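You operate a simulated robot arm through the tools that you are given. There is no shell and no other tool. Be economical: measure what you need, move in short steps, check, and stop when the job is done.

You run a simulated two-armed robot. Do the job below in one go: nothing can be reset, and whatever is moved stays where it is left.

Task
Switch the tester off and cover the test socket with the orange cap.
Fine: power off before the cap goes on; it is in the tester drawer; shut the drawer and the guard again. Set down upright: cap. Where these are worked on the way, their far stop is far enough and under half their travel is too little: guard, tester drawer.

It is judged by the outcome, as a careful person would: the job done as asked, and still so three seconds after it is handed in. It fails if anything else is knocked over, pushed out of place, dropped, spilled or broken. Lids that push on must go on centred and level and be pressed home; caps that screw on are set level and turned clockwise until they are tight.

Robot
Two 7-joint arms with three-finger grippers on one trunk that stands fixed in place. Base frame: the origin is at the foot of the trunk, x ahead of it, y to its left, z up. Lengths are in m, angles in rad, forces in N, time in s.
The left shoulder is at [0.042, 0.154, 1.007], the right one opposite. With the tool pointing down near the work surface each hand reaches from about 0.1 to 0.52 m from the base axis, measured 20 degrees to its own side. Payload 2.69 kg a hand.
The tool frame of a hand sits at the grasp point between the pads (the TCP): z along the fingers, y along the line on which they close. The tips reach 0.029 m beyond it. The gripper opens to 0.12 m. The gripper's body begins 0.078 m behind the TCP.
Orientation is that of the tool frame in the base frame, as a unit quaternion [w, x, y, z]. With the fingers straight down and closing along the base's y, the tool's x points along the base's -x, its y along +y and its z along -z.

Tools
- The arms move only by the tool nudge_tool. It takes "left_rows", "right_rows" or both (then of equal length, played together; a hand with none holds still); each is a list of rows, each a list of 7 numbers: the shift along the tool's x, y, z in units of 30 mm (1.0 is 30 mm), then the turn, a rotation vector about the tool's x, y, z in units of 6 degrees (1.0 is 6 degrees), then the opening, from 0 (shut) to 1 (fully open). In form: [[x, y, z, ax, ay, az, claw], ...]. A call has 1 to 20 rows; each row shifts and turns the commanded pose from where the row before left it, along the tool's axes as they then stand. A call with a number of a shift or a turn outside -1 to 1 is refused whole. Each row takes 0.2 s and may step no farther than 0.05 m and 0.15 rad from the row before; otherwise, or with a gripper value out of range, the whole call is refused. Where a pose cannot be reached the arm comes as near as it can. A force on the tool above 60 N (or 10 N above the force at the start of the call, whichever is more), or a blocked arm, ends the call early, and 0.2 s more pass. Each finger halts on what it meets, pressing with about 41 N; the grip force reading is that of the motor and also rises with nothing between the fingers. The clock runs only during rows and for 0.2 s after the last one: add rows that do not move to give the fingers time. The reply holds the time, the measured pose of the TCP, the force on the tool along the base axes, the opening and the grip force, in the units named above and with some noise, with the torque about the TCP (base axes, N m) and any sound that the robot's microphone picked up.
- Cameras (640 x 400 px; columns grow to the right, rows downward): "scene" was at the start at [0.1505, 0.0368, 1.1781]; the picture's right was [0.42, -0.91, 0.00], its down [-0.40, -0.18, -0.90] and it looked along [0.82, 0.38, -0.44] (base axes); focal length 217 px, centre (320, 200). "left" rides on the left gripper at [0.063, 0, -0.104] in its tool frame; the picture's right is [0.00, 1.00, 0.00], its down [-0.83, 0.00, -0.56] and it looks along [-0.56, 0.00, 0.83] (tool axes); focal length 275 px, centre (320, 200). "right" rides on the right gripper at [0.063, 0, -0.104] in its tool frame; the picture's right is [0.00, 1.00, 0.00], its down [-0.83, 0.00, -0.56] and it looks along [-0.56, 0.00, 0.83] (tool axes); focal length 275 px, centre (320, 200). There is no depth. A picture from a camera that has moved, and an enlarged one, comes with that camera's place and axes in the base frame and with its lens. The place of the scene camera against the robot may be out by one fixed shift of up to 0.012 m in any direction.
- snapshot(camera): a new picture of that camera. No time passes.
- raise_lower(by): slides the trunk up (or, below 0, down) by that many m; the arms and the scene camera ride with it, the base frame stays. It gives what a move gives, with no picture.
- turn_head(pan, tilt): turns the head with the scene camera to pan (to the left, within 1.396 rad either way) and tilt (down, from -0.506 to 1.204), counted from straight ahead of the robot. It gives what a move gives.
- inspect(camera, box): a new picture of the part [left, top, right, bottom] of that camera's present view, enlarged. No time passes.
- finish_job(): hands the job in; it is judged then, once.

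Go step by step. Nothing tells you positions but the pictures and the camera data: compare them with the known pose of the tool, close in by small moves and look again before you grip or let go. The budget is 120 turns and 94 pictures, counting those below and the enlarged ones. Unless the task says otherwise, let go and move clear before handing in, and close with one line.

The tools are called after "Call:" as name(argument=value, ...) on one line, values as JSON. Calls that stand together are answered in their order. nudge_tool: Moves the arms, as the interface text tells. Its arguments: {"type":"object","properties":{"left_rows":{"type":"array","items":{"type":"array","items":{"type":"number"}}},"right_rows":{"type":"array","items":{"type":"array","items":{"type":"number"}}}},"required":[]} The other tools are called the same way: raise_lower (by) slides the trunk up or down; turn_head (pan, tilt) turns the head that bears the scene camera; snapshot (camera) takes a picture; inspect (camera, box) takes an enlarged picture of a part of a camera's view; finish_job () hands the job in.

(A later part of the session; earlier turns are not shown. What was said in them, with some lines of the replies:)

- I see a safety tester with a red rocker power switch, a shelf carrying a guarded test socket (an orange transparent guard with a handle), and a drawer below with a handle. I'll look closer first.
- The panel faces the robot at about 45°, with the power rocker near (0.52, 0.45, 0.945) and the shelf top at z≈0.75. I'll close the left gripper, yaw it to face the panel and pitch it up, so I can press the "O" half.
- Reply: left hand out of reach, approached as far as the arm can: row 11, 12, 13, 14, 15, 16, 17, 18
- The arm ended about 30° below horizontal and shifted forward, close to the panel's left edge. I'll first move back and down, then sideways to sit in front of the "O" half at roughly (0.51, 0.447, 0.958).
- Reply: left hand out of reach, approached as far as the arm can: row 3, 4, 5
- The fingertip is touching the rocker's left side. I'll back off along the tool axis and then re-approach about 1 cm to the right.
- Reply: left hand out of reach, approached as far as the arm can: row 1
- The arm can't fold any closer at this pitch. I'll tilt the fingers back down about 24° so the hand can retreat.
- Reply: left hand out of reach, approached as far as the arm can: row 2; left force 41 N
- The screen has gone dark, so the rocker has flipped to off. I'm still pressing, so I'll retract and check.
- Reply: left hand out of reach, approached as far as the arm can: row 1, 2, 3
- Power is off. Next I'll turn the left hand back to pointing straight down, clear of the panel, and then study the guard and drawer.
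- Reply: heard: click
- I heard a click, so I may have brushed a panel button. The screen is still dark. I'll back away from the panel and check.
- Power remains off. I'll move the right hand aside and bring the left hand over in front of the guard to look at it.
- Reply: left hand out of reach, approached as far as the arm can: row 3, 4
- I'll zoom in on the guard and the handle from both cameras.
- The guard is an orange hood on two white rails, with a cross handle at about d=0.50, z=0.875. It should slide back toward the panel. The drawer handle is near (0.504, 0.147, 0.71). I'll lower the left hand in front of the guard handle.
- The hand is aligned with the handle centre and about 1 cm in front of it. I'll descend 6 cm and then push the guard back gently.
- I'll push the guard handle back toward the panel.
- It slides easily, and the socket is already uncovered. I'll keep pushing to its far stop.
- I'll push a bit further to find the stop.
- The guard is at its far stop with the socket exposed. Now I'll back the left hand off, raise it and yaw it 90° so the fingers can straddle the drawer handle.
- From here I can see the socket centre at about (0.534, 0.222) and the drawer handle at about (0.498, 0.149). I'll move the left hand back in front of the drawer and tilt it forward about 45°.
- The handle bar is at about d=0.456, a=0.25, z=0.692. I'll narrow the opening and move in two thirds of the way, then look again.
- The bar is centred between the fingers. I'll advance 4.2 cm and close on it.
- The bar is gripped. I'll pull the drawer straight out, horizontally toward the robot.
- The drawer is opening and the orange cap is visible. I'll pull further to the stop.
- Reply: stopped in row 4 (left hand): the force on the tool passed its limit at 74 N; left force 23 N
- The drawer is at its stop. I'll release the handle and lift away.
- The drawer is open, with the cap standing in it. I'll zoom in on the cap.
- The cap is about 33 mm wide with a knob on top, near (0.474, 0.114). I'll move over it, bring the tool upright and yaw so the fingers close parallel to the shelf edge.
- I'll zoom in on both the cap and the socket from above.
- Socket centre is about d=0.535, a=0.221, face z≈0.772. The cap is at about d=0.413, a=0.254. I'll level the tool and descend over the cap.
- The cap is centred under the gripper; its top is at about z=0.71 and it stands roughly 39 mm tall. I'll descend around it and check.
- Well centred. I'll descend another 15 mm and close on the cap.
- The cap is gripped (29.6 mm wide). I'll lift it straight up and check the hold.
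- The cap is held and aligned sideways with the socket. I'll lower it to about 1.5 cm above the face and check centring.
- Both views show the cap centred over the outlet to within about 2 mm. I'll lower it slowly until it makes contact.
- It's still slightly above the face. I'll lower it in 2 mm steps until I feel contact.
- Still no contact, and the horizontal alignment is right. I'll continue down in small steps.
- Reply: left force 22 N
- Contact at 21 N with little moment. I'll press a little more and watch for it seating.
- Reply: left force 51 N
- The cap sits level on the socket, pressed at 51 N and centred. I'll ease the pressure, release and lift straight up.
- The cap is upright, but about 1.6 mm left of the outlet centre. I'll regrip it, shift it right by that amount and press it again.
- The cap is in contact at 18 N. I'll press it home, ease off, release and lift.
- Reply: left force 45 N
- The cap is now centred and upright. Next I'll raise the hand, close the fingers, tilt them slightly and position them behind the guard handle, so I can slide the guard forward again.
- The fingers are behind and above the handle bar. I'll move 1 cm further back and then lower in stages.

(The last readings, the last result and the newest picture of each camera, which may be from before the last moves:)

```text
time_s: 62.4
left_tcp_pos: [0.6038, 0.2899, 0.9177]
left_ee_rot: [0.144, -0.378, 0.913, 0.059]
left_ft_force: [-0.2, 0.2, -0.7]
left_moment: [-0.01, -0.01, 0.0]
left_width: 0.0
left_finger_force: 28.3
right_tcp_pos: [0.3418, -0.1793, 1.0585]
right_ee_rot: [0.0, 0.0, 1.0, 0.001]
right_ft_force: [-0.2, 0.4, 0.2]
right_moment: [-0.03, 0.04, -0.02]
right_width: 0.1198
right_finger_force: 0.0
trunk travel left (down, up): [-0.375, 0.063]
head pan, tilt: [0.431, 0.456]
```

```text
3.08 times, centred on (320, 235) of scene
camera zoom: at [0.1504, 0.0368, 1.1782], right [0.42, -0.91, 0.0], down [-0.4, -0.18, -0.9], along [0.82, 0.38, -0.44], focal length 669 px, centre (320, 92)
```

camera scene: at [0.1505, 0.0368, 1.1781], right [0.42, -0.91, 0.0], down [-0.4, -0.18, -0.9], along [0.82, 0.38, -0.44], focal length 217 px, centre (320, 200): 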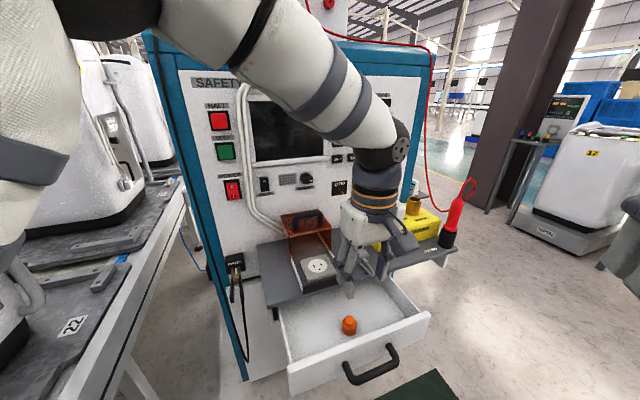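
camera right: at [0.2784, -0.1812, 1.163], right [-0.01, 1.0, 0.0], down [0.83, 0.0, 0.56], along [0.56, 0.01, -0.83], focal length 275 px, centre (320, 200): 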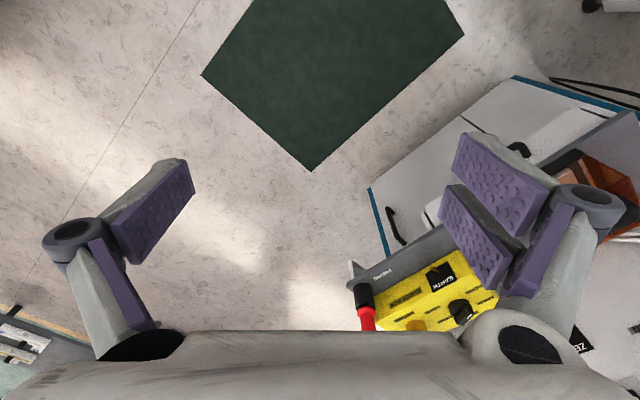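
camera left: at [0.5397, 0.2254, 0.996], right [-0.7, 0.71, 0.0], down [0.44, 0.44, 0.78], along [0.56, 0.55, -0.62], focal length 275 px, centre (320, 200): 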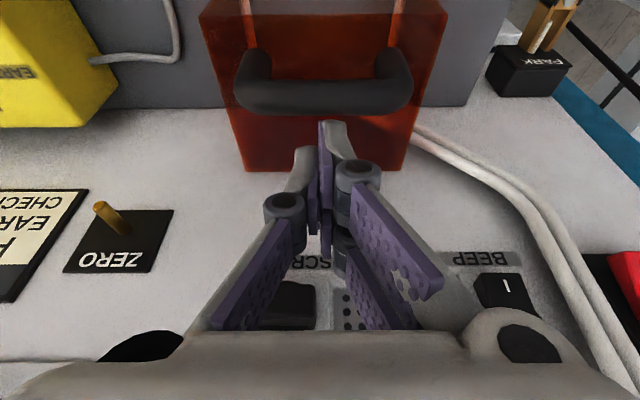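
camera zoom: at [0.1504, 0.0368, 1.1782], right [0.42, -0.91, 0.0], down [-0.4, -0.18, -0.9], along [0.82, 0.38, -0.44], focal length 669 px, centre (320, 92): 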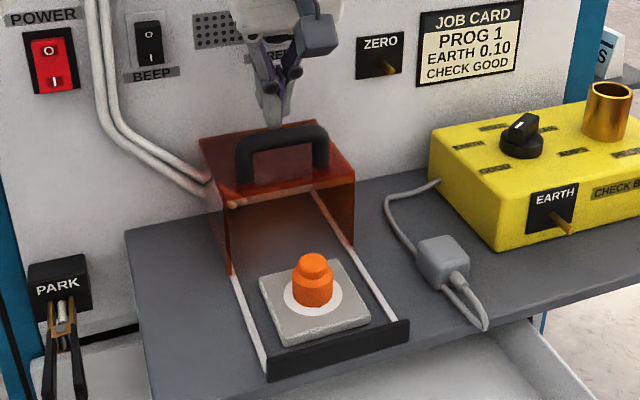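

I'll shift 5 mm further back for clearance and lower behind the bar.

Call:
nudge_tool(left_rows=[[-0.17, 0, 0.05, 0, 0, 0, 0], [0.15, 0, 0.46, 0, 0, 0, 0], [0.14, 0, 0.43, 0, 0, 0, 0], [0, 0, 0, 0, 0, 0, 0]])

Call:
inspect(camera="scene", box=[260, 190, 360, 260])

```text
time_s: 63.4
left_tcp_pos: [0.6075, 0.2937, 0.8904]
left_ee_rot: [0.145, -0.377, 0.913, 0.058]
left_ft_force: [3.0, 3.1, 4.4]
left_moment: [0.06, -0.06, -0.01]
left_width: 0.0001
left_finger_force: 28.1
right_tcp_pos: [0.3416, -0.1805, 1.0584]
right_ee_rot: [0.0, 0.0, 1.0, 0.001]
right_ft_force: [0.0, 0.1, -0.7]
right_moment: [-0.02, 0.0, -0.02]
right_width: 0.12
right_finger_force: 0.0
trunk travel left (down, up): [-0.375, 0.063]
head pan, tilt: [0.431, 0.456]
```

```text
5.71 times, centred on (310, 225) of scene
camera zoom: at [0.1505, 0.037, 1.1782], right [0.42, -0.91, 0.0], down [-0.4, -0.18, -0.9], along [0.82, 0.38, -0.44], focal length 1242 px, centre (377, 57)
```

zoom: 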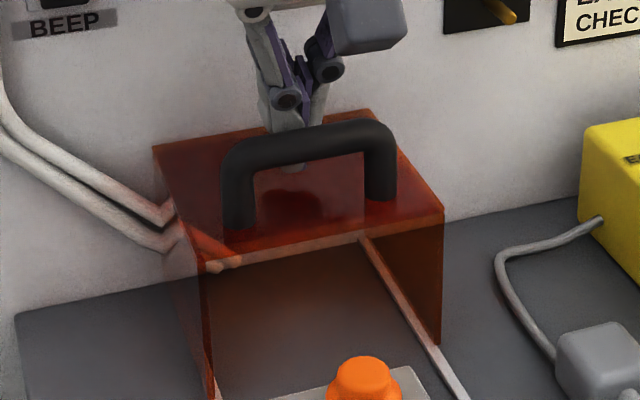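

The fingertips are behind the bar. I'll pull the guard forward gently.

Call:
nudge_tool(left_rows=[[0.3, 0, -0.2, 0, 0, 0, 0], [0.38, 0, -0.124, 0, 0, 0, 0], [0.38, 0, -0.124, 0, 0, 0, 0], [0.38, 0, -0.124, 0, 0, 0, 0], [0, 0, 0, 0, 0, 0, 0]])

Call:
inspect(camera="scene", box=[250, 190, 380, 300])

```text
time_s: 64.6
left_tcp_pos: [0.574, 0.2617, 0.891]
left_ee_rot: [0.143, -0.377, 0.913, 0.059]
left_ft_force: [0.4, -0.1, 0.2]
left_moment: [0.0, -0.04, -0.01]
left_width: 0.0
left_finger_force: 28.6
right_tcp_pos: [0.3407, -0.1804, 1.0574]
right_ee_rot: [0.0, -0.001, 1.0, 0.001]
right_ft_force: [-0.4, 0.0, -0.9]
right_moment: [0.01, 0.04, 0.02]
right_width: 0.1204
right_finger_force: 0.1
trunk travel left (down, up): [-0.375, 0.063]
head pan, tilt: [0.431, 0.456]
```

```text
3.64 times, centred on (315, 245) of scene
camera zoom: at [0.1506, 0.0368, 1.1781], right [0.42, -0.91, 0.0], down [-0.4, -0.18, -0.9], along [0.82, 0.38, -0.44], focal length 790 px, centre (338, 36)
```

zoom: 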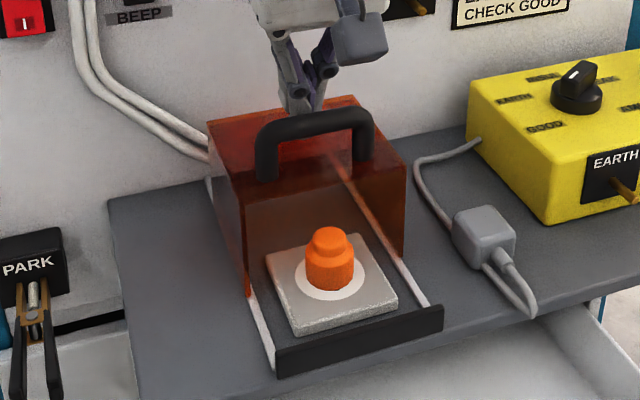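

The guard slides freely and the cap clears beneath it. I'll continue to the closed stop.

Call:
nudge_tool(left_rows=[[0.38, 0, -0.124, 0, 0, 0, 0], [0.38, 0, -0.124, 0, 0, 0, 0], [0.38, 0, -0.124, 0, 0, 0, 0], [0.38, 0, -0.124, 0, 0, 0, 0], [0.3, 0, -0.1, 0, 0, 0, 0], [0, 0, 0, 0, 0, 0, 0]])

Call:
inspect(camera="scene", box=[250, 190, 380, 300])

```text
time_s: 66.0
left_tcp_pos: [0.5335, 0.2198, 0.8912]
left_ee_rot: [0.143, -0.377, 0.913, 0.059]
left_ft_force: [-0.1, 0.8, 0.3]
left_moment: [0.01, 0.0, -0.02]
left_width: 0.0
left_finger_force: 28.7
right_tcp_pos: [0.3422, -0.1799, 1.057]
right_ee_rot: [0.0, -0.001, 1.0, 0.001]
right_ft_force: [-0.5, 0.5, 0.6]
right_moment: [0.03, 0.02, 0.01]
right_width: 0.1199
right_finger_force: 0.0
trunk travel left (down, up): [-0.375, 0.063]
head pan, tilt: [0.431, 0.456]
```

```text
3.64 times, centred on (315, 245) of scene
camera zoom: at [0.1506, 0.0368, 1.1781], right [0.42, -0.91, 0.0], down [-0.4, -0.18, -0.9], along [0.82, 0.38, -0.44], focal length 790 px, centre (338, 36)
```

zoom: 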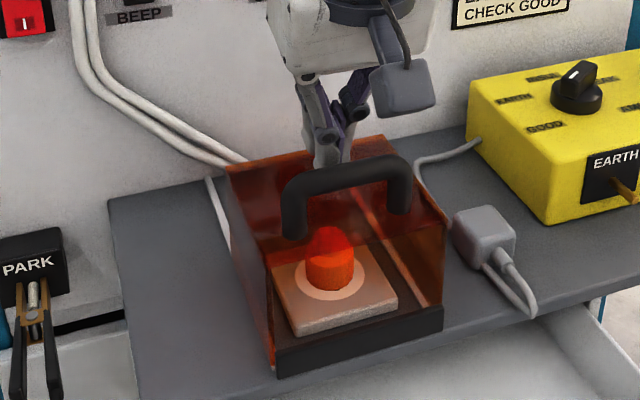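

Nearly closed. I'll pull a little more until it stops.

Call:
nudge_tool(left_rows=[[0.25, 0, -0.08, 0, 0, 0, 0], [0.2, 0, -0.065, 0, 0, 0, 0], [0, 0, 0, 0, 0, 0, 0]])

Call:
inspect(camera="scene", box=[250, 190, 380, 300])

```text
time_s: 66.8
left_tcp_pos: [0.5296, 0.2156, 0.8931]
left_ee_rot: [0.148, -0.378, 0.912, 0.059]
left_ft_force: [35.8, 35.4, 7.4]
left_moment: [0.45, -0.04, -0.04]
left_width: 0.0
left_finger_force: 28.5
right_tcp_pos: [0.3451, -0.1769, 1.0565]
right_ee_rot: [0.0, -0.001, 1.0, 0.001]
right_ft_force: [0.3, -0.3, 0.4]
right_moment: [0.0, 0.03, 0.0]
right_width: 0.1201
right_finger_force: 0.1
trunk travel left (down, up): [-0.375, 0.063]
head pan, tilt: [0.431, 0.456]
```

```text
3.64 times, centred on (315, 245) of scene
camera zoom: at [0.1539, 0.0403, 1.1777], right [0.42, -0.91, 0.0], down [-0.4, -0.19, -0.9], along [0.81, 0.37, -0.44], focal length 790 px, centre (338, 36)
```

zoom: 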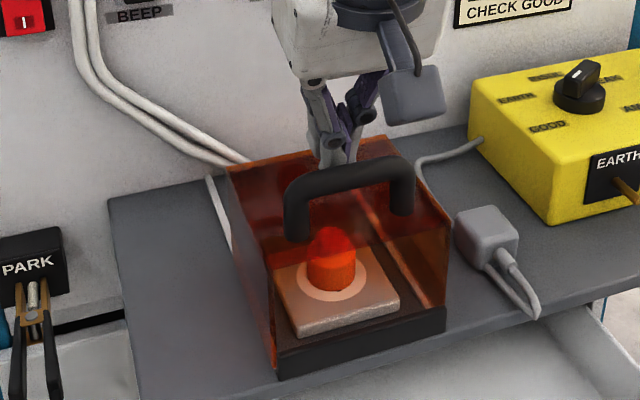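

The guard is fully closed. I'll back off, lift clear, level the tool and head for the drawer front.

Call:
nudge_tool(left_rows=[[-0.45, 0, 0.1, 0, 0, 0, 0], [-0.25, 0, -0.8, 0, 0, 0, 0], [-0.25, 0, -0.8, 0, 0, 0, 0], [-0.25, 0, -0.8, 0, 0, 0, 0], [0, 0, 0, 0, 1, 0, 0], [0, 0, 0, 0, 1, 0, 0], [0, 0, 0, 0, 1, 0, 0], [1, 0, 0, 0, 0, 0, 0], [1, 0, 0, 0, 0, 0, 0], [1, 0, 0, 0, 0, 0, 0], [1, -0.3, 0.3, 0, 0, 0, 0], [1, -0.3, 0.6, 0, 0, 0, 0], [0.9, -0.4, 0.6, 0, 0, 0, 0], [0, 0, 0, 0, 0, 0, 0]])

Call:
snapshot(camera="left")

Call:
snapshot(camera="scene")

```text
time_s: 69.8
left_tcp_pos: [0.4657, 0.0749, 0.9179]
left_ee_rot: [-0.002, -0.382, 0.924, 0.0]
left_ft_force: [-0.5, -0.1, 0.2]
left_moment: [0.03, 0.01, -0.03]
left_width: 0.0
left_finger_force: 28.9
left hand out of reach, approached as far as the arm can: row 10, 11, 12
right_tcp_pos: [0.3425, -0.18, 1.0575]
right_ee_rot: [0.001, -0.001, 1.0, 0.001]
right_ft_force: [-0.6, 0.3, 0.1]
right_moment: [0.02, -0.02, 0.03]
right_width: 0.1198
right_finger_force: 0.2
trunk travel left (down, up): [-0.375, 0.063]
head pan, tilt: [0.431, 0.456]
```

```text
20 pictures are left
camera left: at [0.4224, 0.0305, 1.0212], right [-0.7, 0.71, 0.0], down [0.59, 0.58, 0.55], along [0.39, 0.39, -0.83], focal length 275 px, centre (320, 200)
```

left: 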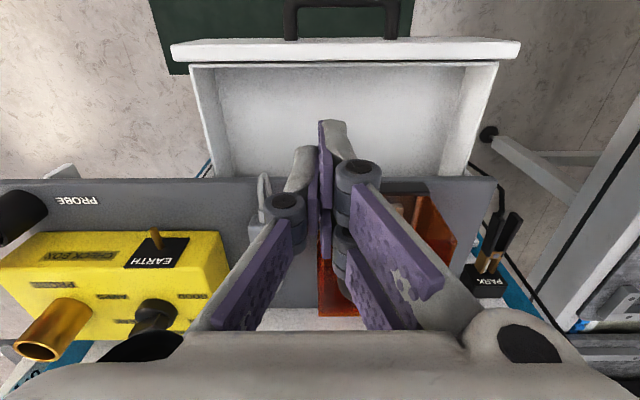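

```text
19 pictures are left
camera scene: at [0.1505, 0.0369, 1.1781], right [0.42, -0.91, 0.0], down [-0.4, -0.18, -0.9], along [0.82, 0.38, -0.44], focal length 217 px, centre (320, 200)
```

scene: 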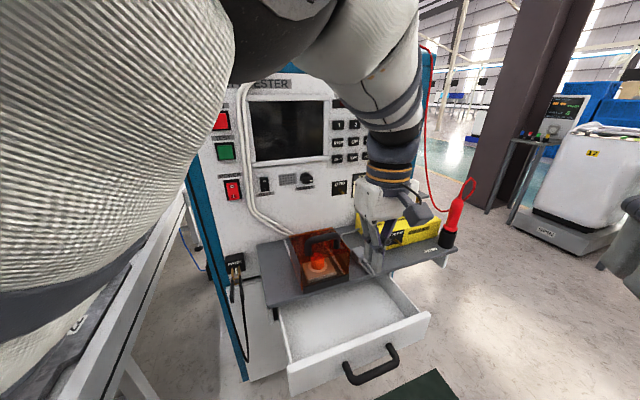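

The hand is over the open drawer. I'll go lower first, where the reach is better, then back out in front of it.

Call:
nudge_tool(left_rows=[[0, 0.2, 0.9, 0, 0, 0, 0], [0, 0.2, 0.9, 0, 0, 0, 0], [0, 0.2, 0.9, 0, 0, 0, 0], [0, 0.2, 0.9, 0, 0, 0, 0], [1, 0, 0, 0, 0, 0, 0], [1, 0, 0, 0, 0, 0, 0], [1, 0, 0, 0, 0, 0, 0], [1, 0, 0, 0, 0, 0, 0], [0.3, 0, 0, 0, 0, 0, 0], [0, 0, 0, 0, 0, 0, 0]])

Call:
snapshot(camera="left")

Call:
snapshot(camera="scene")

```text
time_s: 72.0
left_tcp_pos: [0.3533, 0.0017, 0.8112]
left_ee_rot: [0.0, -0.382, 0.924, -0.001]
left_ft_force: [-0.8, -0.5, 0.7]
left_moment: [0.02, -0.04, -0.01]
left_width: 0.0002
left_finger_force: 28.5
right_tcp_pos: [0.3416, -0.1794, 1.0575]
right_ee_rot: [-0.001, -0.001, 1.0, 0.001]
right_ft_force: [-0.1, 0.4, 0.2]
right_moment: [0.01, 0.02, 0.01]
right_width: 0.1201
right_finger_force: 0.1
trunk travel left (down, up): [-0.375, 0.063]
head pan, tilt: [0.431, 0.456]
```

```text
18 pictures are left
camera left: at [0.3104, -0.0424, 0.9157], right [-0.7, 0.71, 0.0], down [0.59, 0.58, 0.55], along [0.39, 0.39, -0.83], focal length 275 px, centre (320, 200)
```

left: 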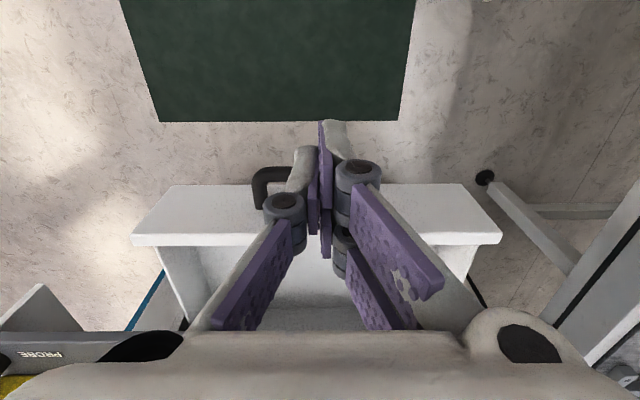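

```text
17 pictures are left
camera scene: at [0.1505, 0.0368, 1.1781], right [0.42, -0.91, 0.0], down [-0.4, -0.18, -0.9], along [0.82, 0.38, -0.44], focal length 217 px, centre (320, 200)
```

scene: 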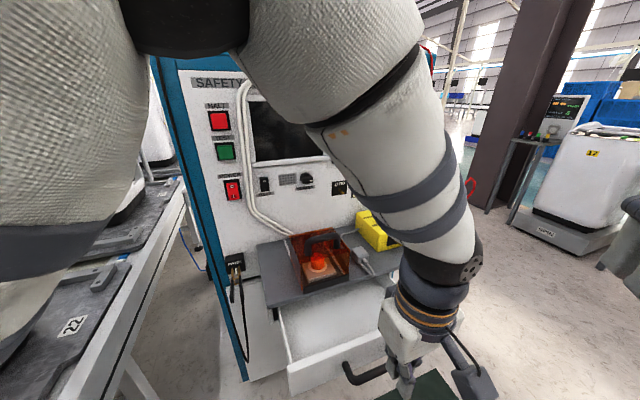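

The hand is about 3 cm in front of the drawer handle. I'll descend to handle height and push the drawer in.

Call:
nudge_tool(left_rows=[[0, 0, 0.9, 0, 0, 0, 0], [0, 0, 0.9, 0, 0, 0, 0], [0, 0, 0.9, 0, 0, 0, 0], [0, 0, 0.9, 0, 0, 0, 0], [-0.5, 0, 0, 0, 0, 0, 0], [-0.5, 0, 0, 0, 0, 0, 0], [-0.5, 0, 0, 0, 0, 0, 0], [-0.5, 0, 0, 0, 0, 0, 0], [0, 0, 0, 0, 0, 0, 0]])

Call:
snapshot(camera="left")

```text
time_s: 74.0
left_tcp_pos: [0.3993, 0.0448, 0.703]
left_ee_rot: [-0.001, -0.382, 0.924, 0.0]
left_ft_force: [-0.3, -0.4, 0.3]
left_moment: [-0.01, -0.01, -0.04]
left_width: 0.0
left_finger_force: 28.5
right_tcp_pos: [0.3422, -0.1803, 1.0577]
right_ee_rot: [0.001, -0.001, 1.0, 0.001]
right_ft_force: [0.6, 0.6, 0.3]
right_moment: [0.0, -0.04, 0.01]
right_width: 0.1201
right_finger_force: 0.1
trunk travel left (down, up): [-0.375, 0.063]
head pan, tilt: [0.431, 0.456]
```

```text
16 pictures are left
camera left: at [0.3547, 0.0, 0.8065], right [-0.7, 0.71, 0.0], down [0.59, 0.58, 0.55], along [0.39, 0.39, -0.83], focal length 275 px, centre (320, 200)
```

left: 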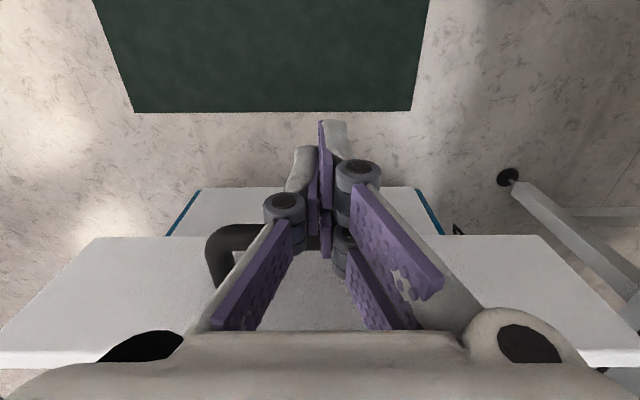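

The drawer is being pushed smoothly. Continuing.

Call:
nudge_tool(left_rows=[[-0.5, 0, 0, 0, 0, 0, 0], [-0.5, 0, 0, 0, 0, 0, 0], [-0.5, 0, 0, 0, 0, 0, 0], [-0.5, 0, 0, 0, 0, 0, 0], [-0.5, 0, 0, 0, 0, 0, 0], [-0.5, 0, 0, 0, 0, 0, 0], [-0.5, 0, 0, 0, 0, 0, 0], [0, 0, 0, 0, 0, 0, 0]])

Call:
snapshot(camera="scene")

```text
time_s: 75.8
left_tcp_pos: [0.4715, 0.119, 0.7021]
left_ee_rot: [-0.002, -0.382, 0.924, 0.0]
left_ft_force: [-0.9, 0.5, 0.2]
left_moment: [0.03, -0.03, 0.0]
left_width: 0.0
left_finger_force: 28.4
right_tcp_pos: [0.3425, -0.1798, 1.0582]
right_ee_rot: [0.001, -0.001, 1.0, 0.001]
right_ft_force: [-0.6, 0.0, -0.1]
right_moment: [-0.01, 0.04, 0.03]
right_width: 0.1199
right_finger_force: 0.2
trunk travel left (down, up): [-0.375, 0.063]
head pan, tilt: [0.431, 0.456]
```

```text
15 pictures are left
camera scene: at [0.1505, 0.0368, 1.1781], right [0.42, -0.91, 0.0], down [-0.4, -0.18, -0.9], along [0.82, 0.38, -0.44], focal length 217 px, centre (320, 200)
```

scene: 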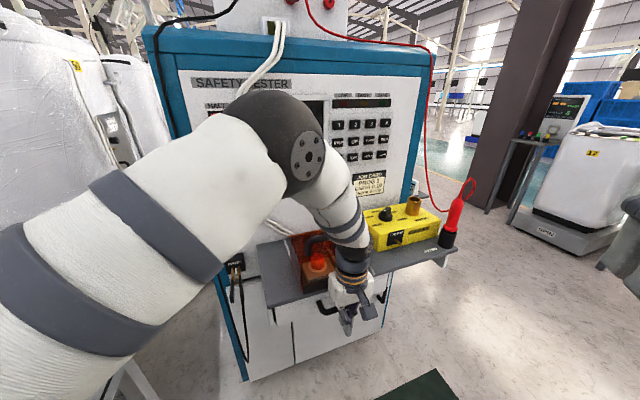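

Nearly shut. I'll push gently to the stop.

Call:
nudge_tool(left_rows=[[-0.25, 0, 0, 0, 0, 0, 0], [-0.25, 0, 0, 0, 0, 0, 0], [-0.25, 0, 0, 0, 0, 0, 0], [-0.12, 0, 0, 0, 0, 0, 0], [0, 0, 0, 0, 0, 0, 0]])

```text
time_s: 76.6
left_tcp_pos: [0.4763, 0.1231, 0.7003]
left_ee_rot: [-0.016, -0.38, 0.925, -0.002]
left_ft_force: [-13.7, -17.2, 5.6]
left_moment: [0.31, 0.11, -0.02]
left_width: 0.0
left_finger_force: 28.1
right_tcp_pos: [0.3417, -0.1803, 1.0584]
right_ee_rot: [0.0, -0.001, 1.0, 0.001]
right_ft_force: [-0.1, 0.6, 0.8]
right_moment: [-0.03, 0.01, -0.01]
right_width: 0.1197
right_finger_force: 0.1
trunk travel left (down, up): [-0.375, 0.063]
head pan, tilt: [0.431, 0.456]
stopped in row 4 (left hand): the force on the tool passed its limit at 67 N (the readings are from after the stop); the commanded pose is now the measured one
```

The push stopped on force. I'll back off a little and check whether the drawer is fully shut.

Call:
nudge_tool(left_rows=[[0.5, 0, 0, 0, 0.3, 0, 0], [0.8, 0, 0, 0, 0, 0, 0], [0.8, 0, 0, 0, 0, 0, 0], [0, 0, 0, 0, 0, 0, 0]])

Call:
snapshot(camera="left")

Call:
inspect(camera="scene", box=[240, 240, 400, 360])

```text
time_s: 77.6
left_tcp_pos: [0.4344, 0.0821, 0.703]
left_ee_rot: [-0.027, -0.381, 0.924, -0.008]
left_ft_force: [0.4, 0.1, 0.3]
left_moment: [0.02, -0.03, 0.01]
left_width: 0.0001
left_finger_force: 28.8
right_tcp_pos: [0.3415, -0.181, 1.0581]
right_ee_rot: [0.0, -0.001, 1.0, 0.001]
right_ft_force: [0.4, 0.8, 0.0]
right_moment: [-0.01, 0.0, -0.01]
right_width: 0.1199
right_finger_force: 0.1
trunk travel left (down, up): [-0.375, 0.063]
head pan, tilt: [0.431, 0.456]
```

```text
14 pictures are left
camera left: at [0.3952, 0.0406, 0.81], right [-0.7, 0.71, 0.01], down [0.62, 0.6, 0.51], along [0.36, 0.36, -0.86], focal length 275 px, centre (320, 200)
```

left: 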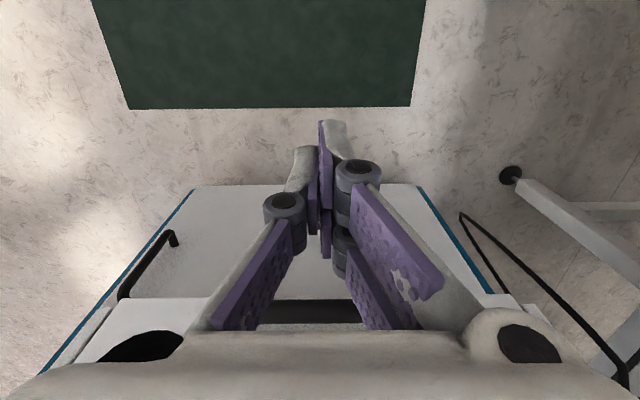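

```text
3.33 times, centred on (320, 300) of scene
camera zoom: at [0.1506, 0.0369, 1.1781], right [0.42, -0.91, 0.0], down [-0.4, -0.18, -0.9], along [0.82, 0.38, -0.44], focal length 724 px, centre (320, -133)
```

zoom: 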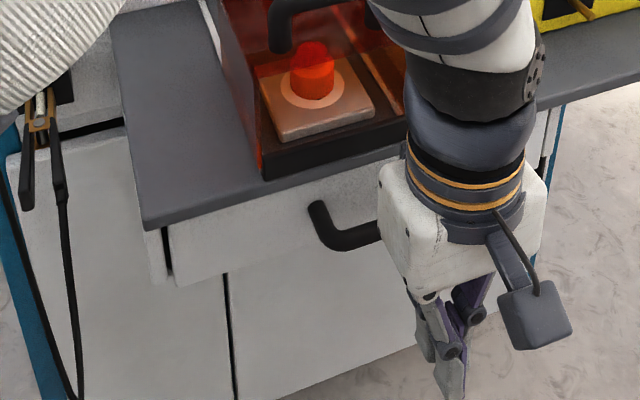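

The handle bar is back at its original place, so the drawer is shut. I'll lift the hand clear and do a final check.

Call:
nudge_tool(left_rows=[[0.5, 0, -0.5, 0, 0, 0, 0], [0.5, 0, -1, 0, 0, 0, 0], [0, 0, -1, 0, 0, 0, 0], [0, 0, -1, 0, 0, 0, 0], [0, 0.5, -1, 0, 0, 0, 0], [0, 1, -0.5, 0, 0, 0, 0], [0, 1, 0, 0, 0, 0, 0], [0, 0, 0, 0, 0, 0, 0]])

Call:
snapshot(camera="scene")

Call:
snapshot(camera="left")

```text
time_s: 79.4
left_tcp_pos: [0.3684, 0.1194, 0.8532]
left_ee_rot: [-0.026, -0.38, 0.924, -0.008]
left_ft_force: [-0.2, 0.0, -0.4]
left_moment: [-0.03, 0.0, 0.01]
left_width: 0.0
left_finger_force: 28.6
right_tcp_pos: [0.3424, -0.1815, 1.0578]
right_ee_rot: [0.0, 0.0, 1.0, 0.001]
right_ft_force: [0.1, -1.0, 0.5]
right_moment: [0.0, 0.02, 0.0]
right_width: 0.1202
right_finger_force: 0.0
trunk travel left (down, up): [-0.375, 0.063]
head pan, tilt: [0.431, 0.456]
```

```text
12 pictures are left
camera scene: at [0.1506, 0.0367, 1.1781], right [0.42, -0.91, 0.0], down [-0.4, -0.18, -0.9], along [0.82, 0.38, -0.44], focal length 217 px, centre (320, 200)
```

scene: 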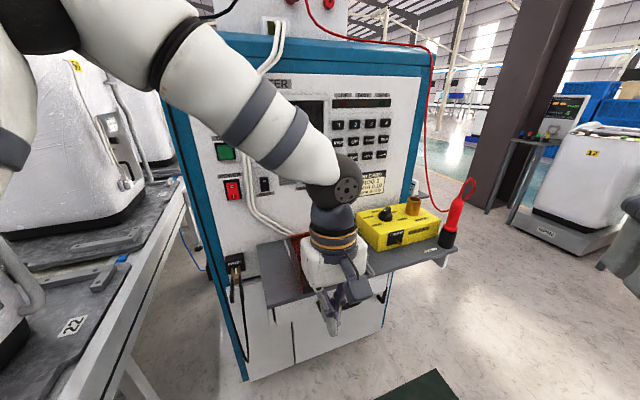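

```text
11 pictures are left
camera left: at [0.3297, 0.0776, 0.9604], right [-0.7, 0.71, 0.01], down [0.62, 0.6, 0.51], along [0.36, 0.36, -0.86], focal length 275 px, centre (320, 200)
```

left: 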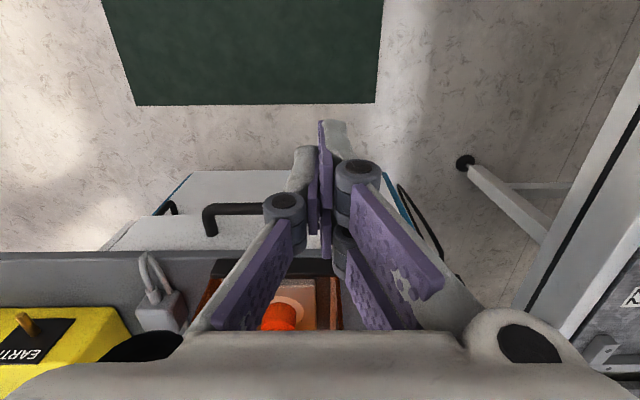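

I'll swing the left hand aside for an unobstructed last look.

Call:
nudge_tool(left_rows=[[0, 1, -0.2, 0, 0, 0, 0], [0, 1, -0.2, 0, 0, 0, 0], [0, 1, -0.2, 0, 0, 0, 0], [0, 1, 0, 0, 0, 0, 0], [0, 0, 0, 0, 0, 0, 0]])

Call:
snapshot(camera="scene")

Call:
inspect(camera="scene", box=[210, 170, 410, 340])

```text
time_s: 80.6
left_tcp_pos: [0.2823, 0.203, 0.8718]
left_ee_rot: [-0.028, -0.38, 0.924, -0.007]
left_ft_force: [-0.6, -1.4, 0.2]
left_moment: [0.02, 0.02, 0.0]
left_width: 0.0
left_finger_force: 28.1
right_tcp_pos: [0.3418, -0.1809, 1.0581]
right_ee_rot: [0.0, -0.001, 1.0, 0.001]
right_ft_force: [-0.4, -0.2, -0.1]
right_moment: [0.0, -0.02, 0.0]
right_width: 0.12
right_finger_force: 0.0
trunk travel left (down, up): [-0.375, 0.063]
head pan, tilt: [0.431, 0.456]
```

```text
10 pictures are left
camera scene: at [0.1506, 0.0367, 1.1781], right [0.42, -0.91, 0.0], down [-0.4, -0.18, -0.9], along [0.82, 0.38, -0.44], focal length 217 px, centre (320, 200)
```

scene: 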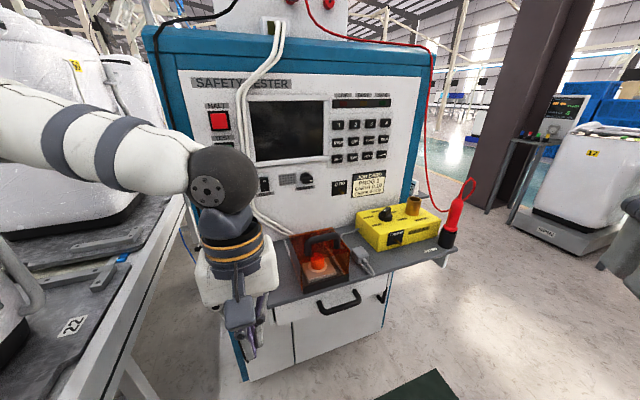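

```text
2.35 times, centred on (310, 255) of scene
camera zoom: at [0.1506, 0.0367, 1.1781], right [0.42, -0.91, 0.0], down [-0.4, -0.18, -0.9], along [0.82, 0.38, -0.44], focal length 511 px, centre (344, 71)
```

zoom: 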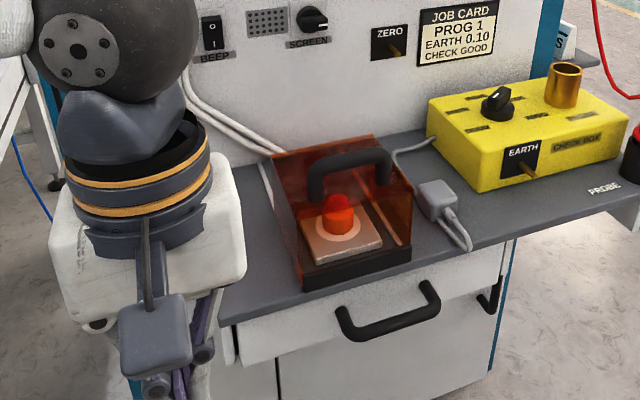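

The screen is dark, the cap stands upright on the socket under the closed guard, the drawer is shut, and nothing else has moved. I'm handing the job in.

Call:
finish_job()

```text
The job is handed in.
```

The tester is off, the orange cap is centred and pressed onto the test socket, and the guard and drawer are both shut. While pulling the left hand back from the power switch I heard one click and may have brushed a panel button. The tester was already off by then and the screen stayed dark.
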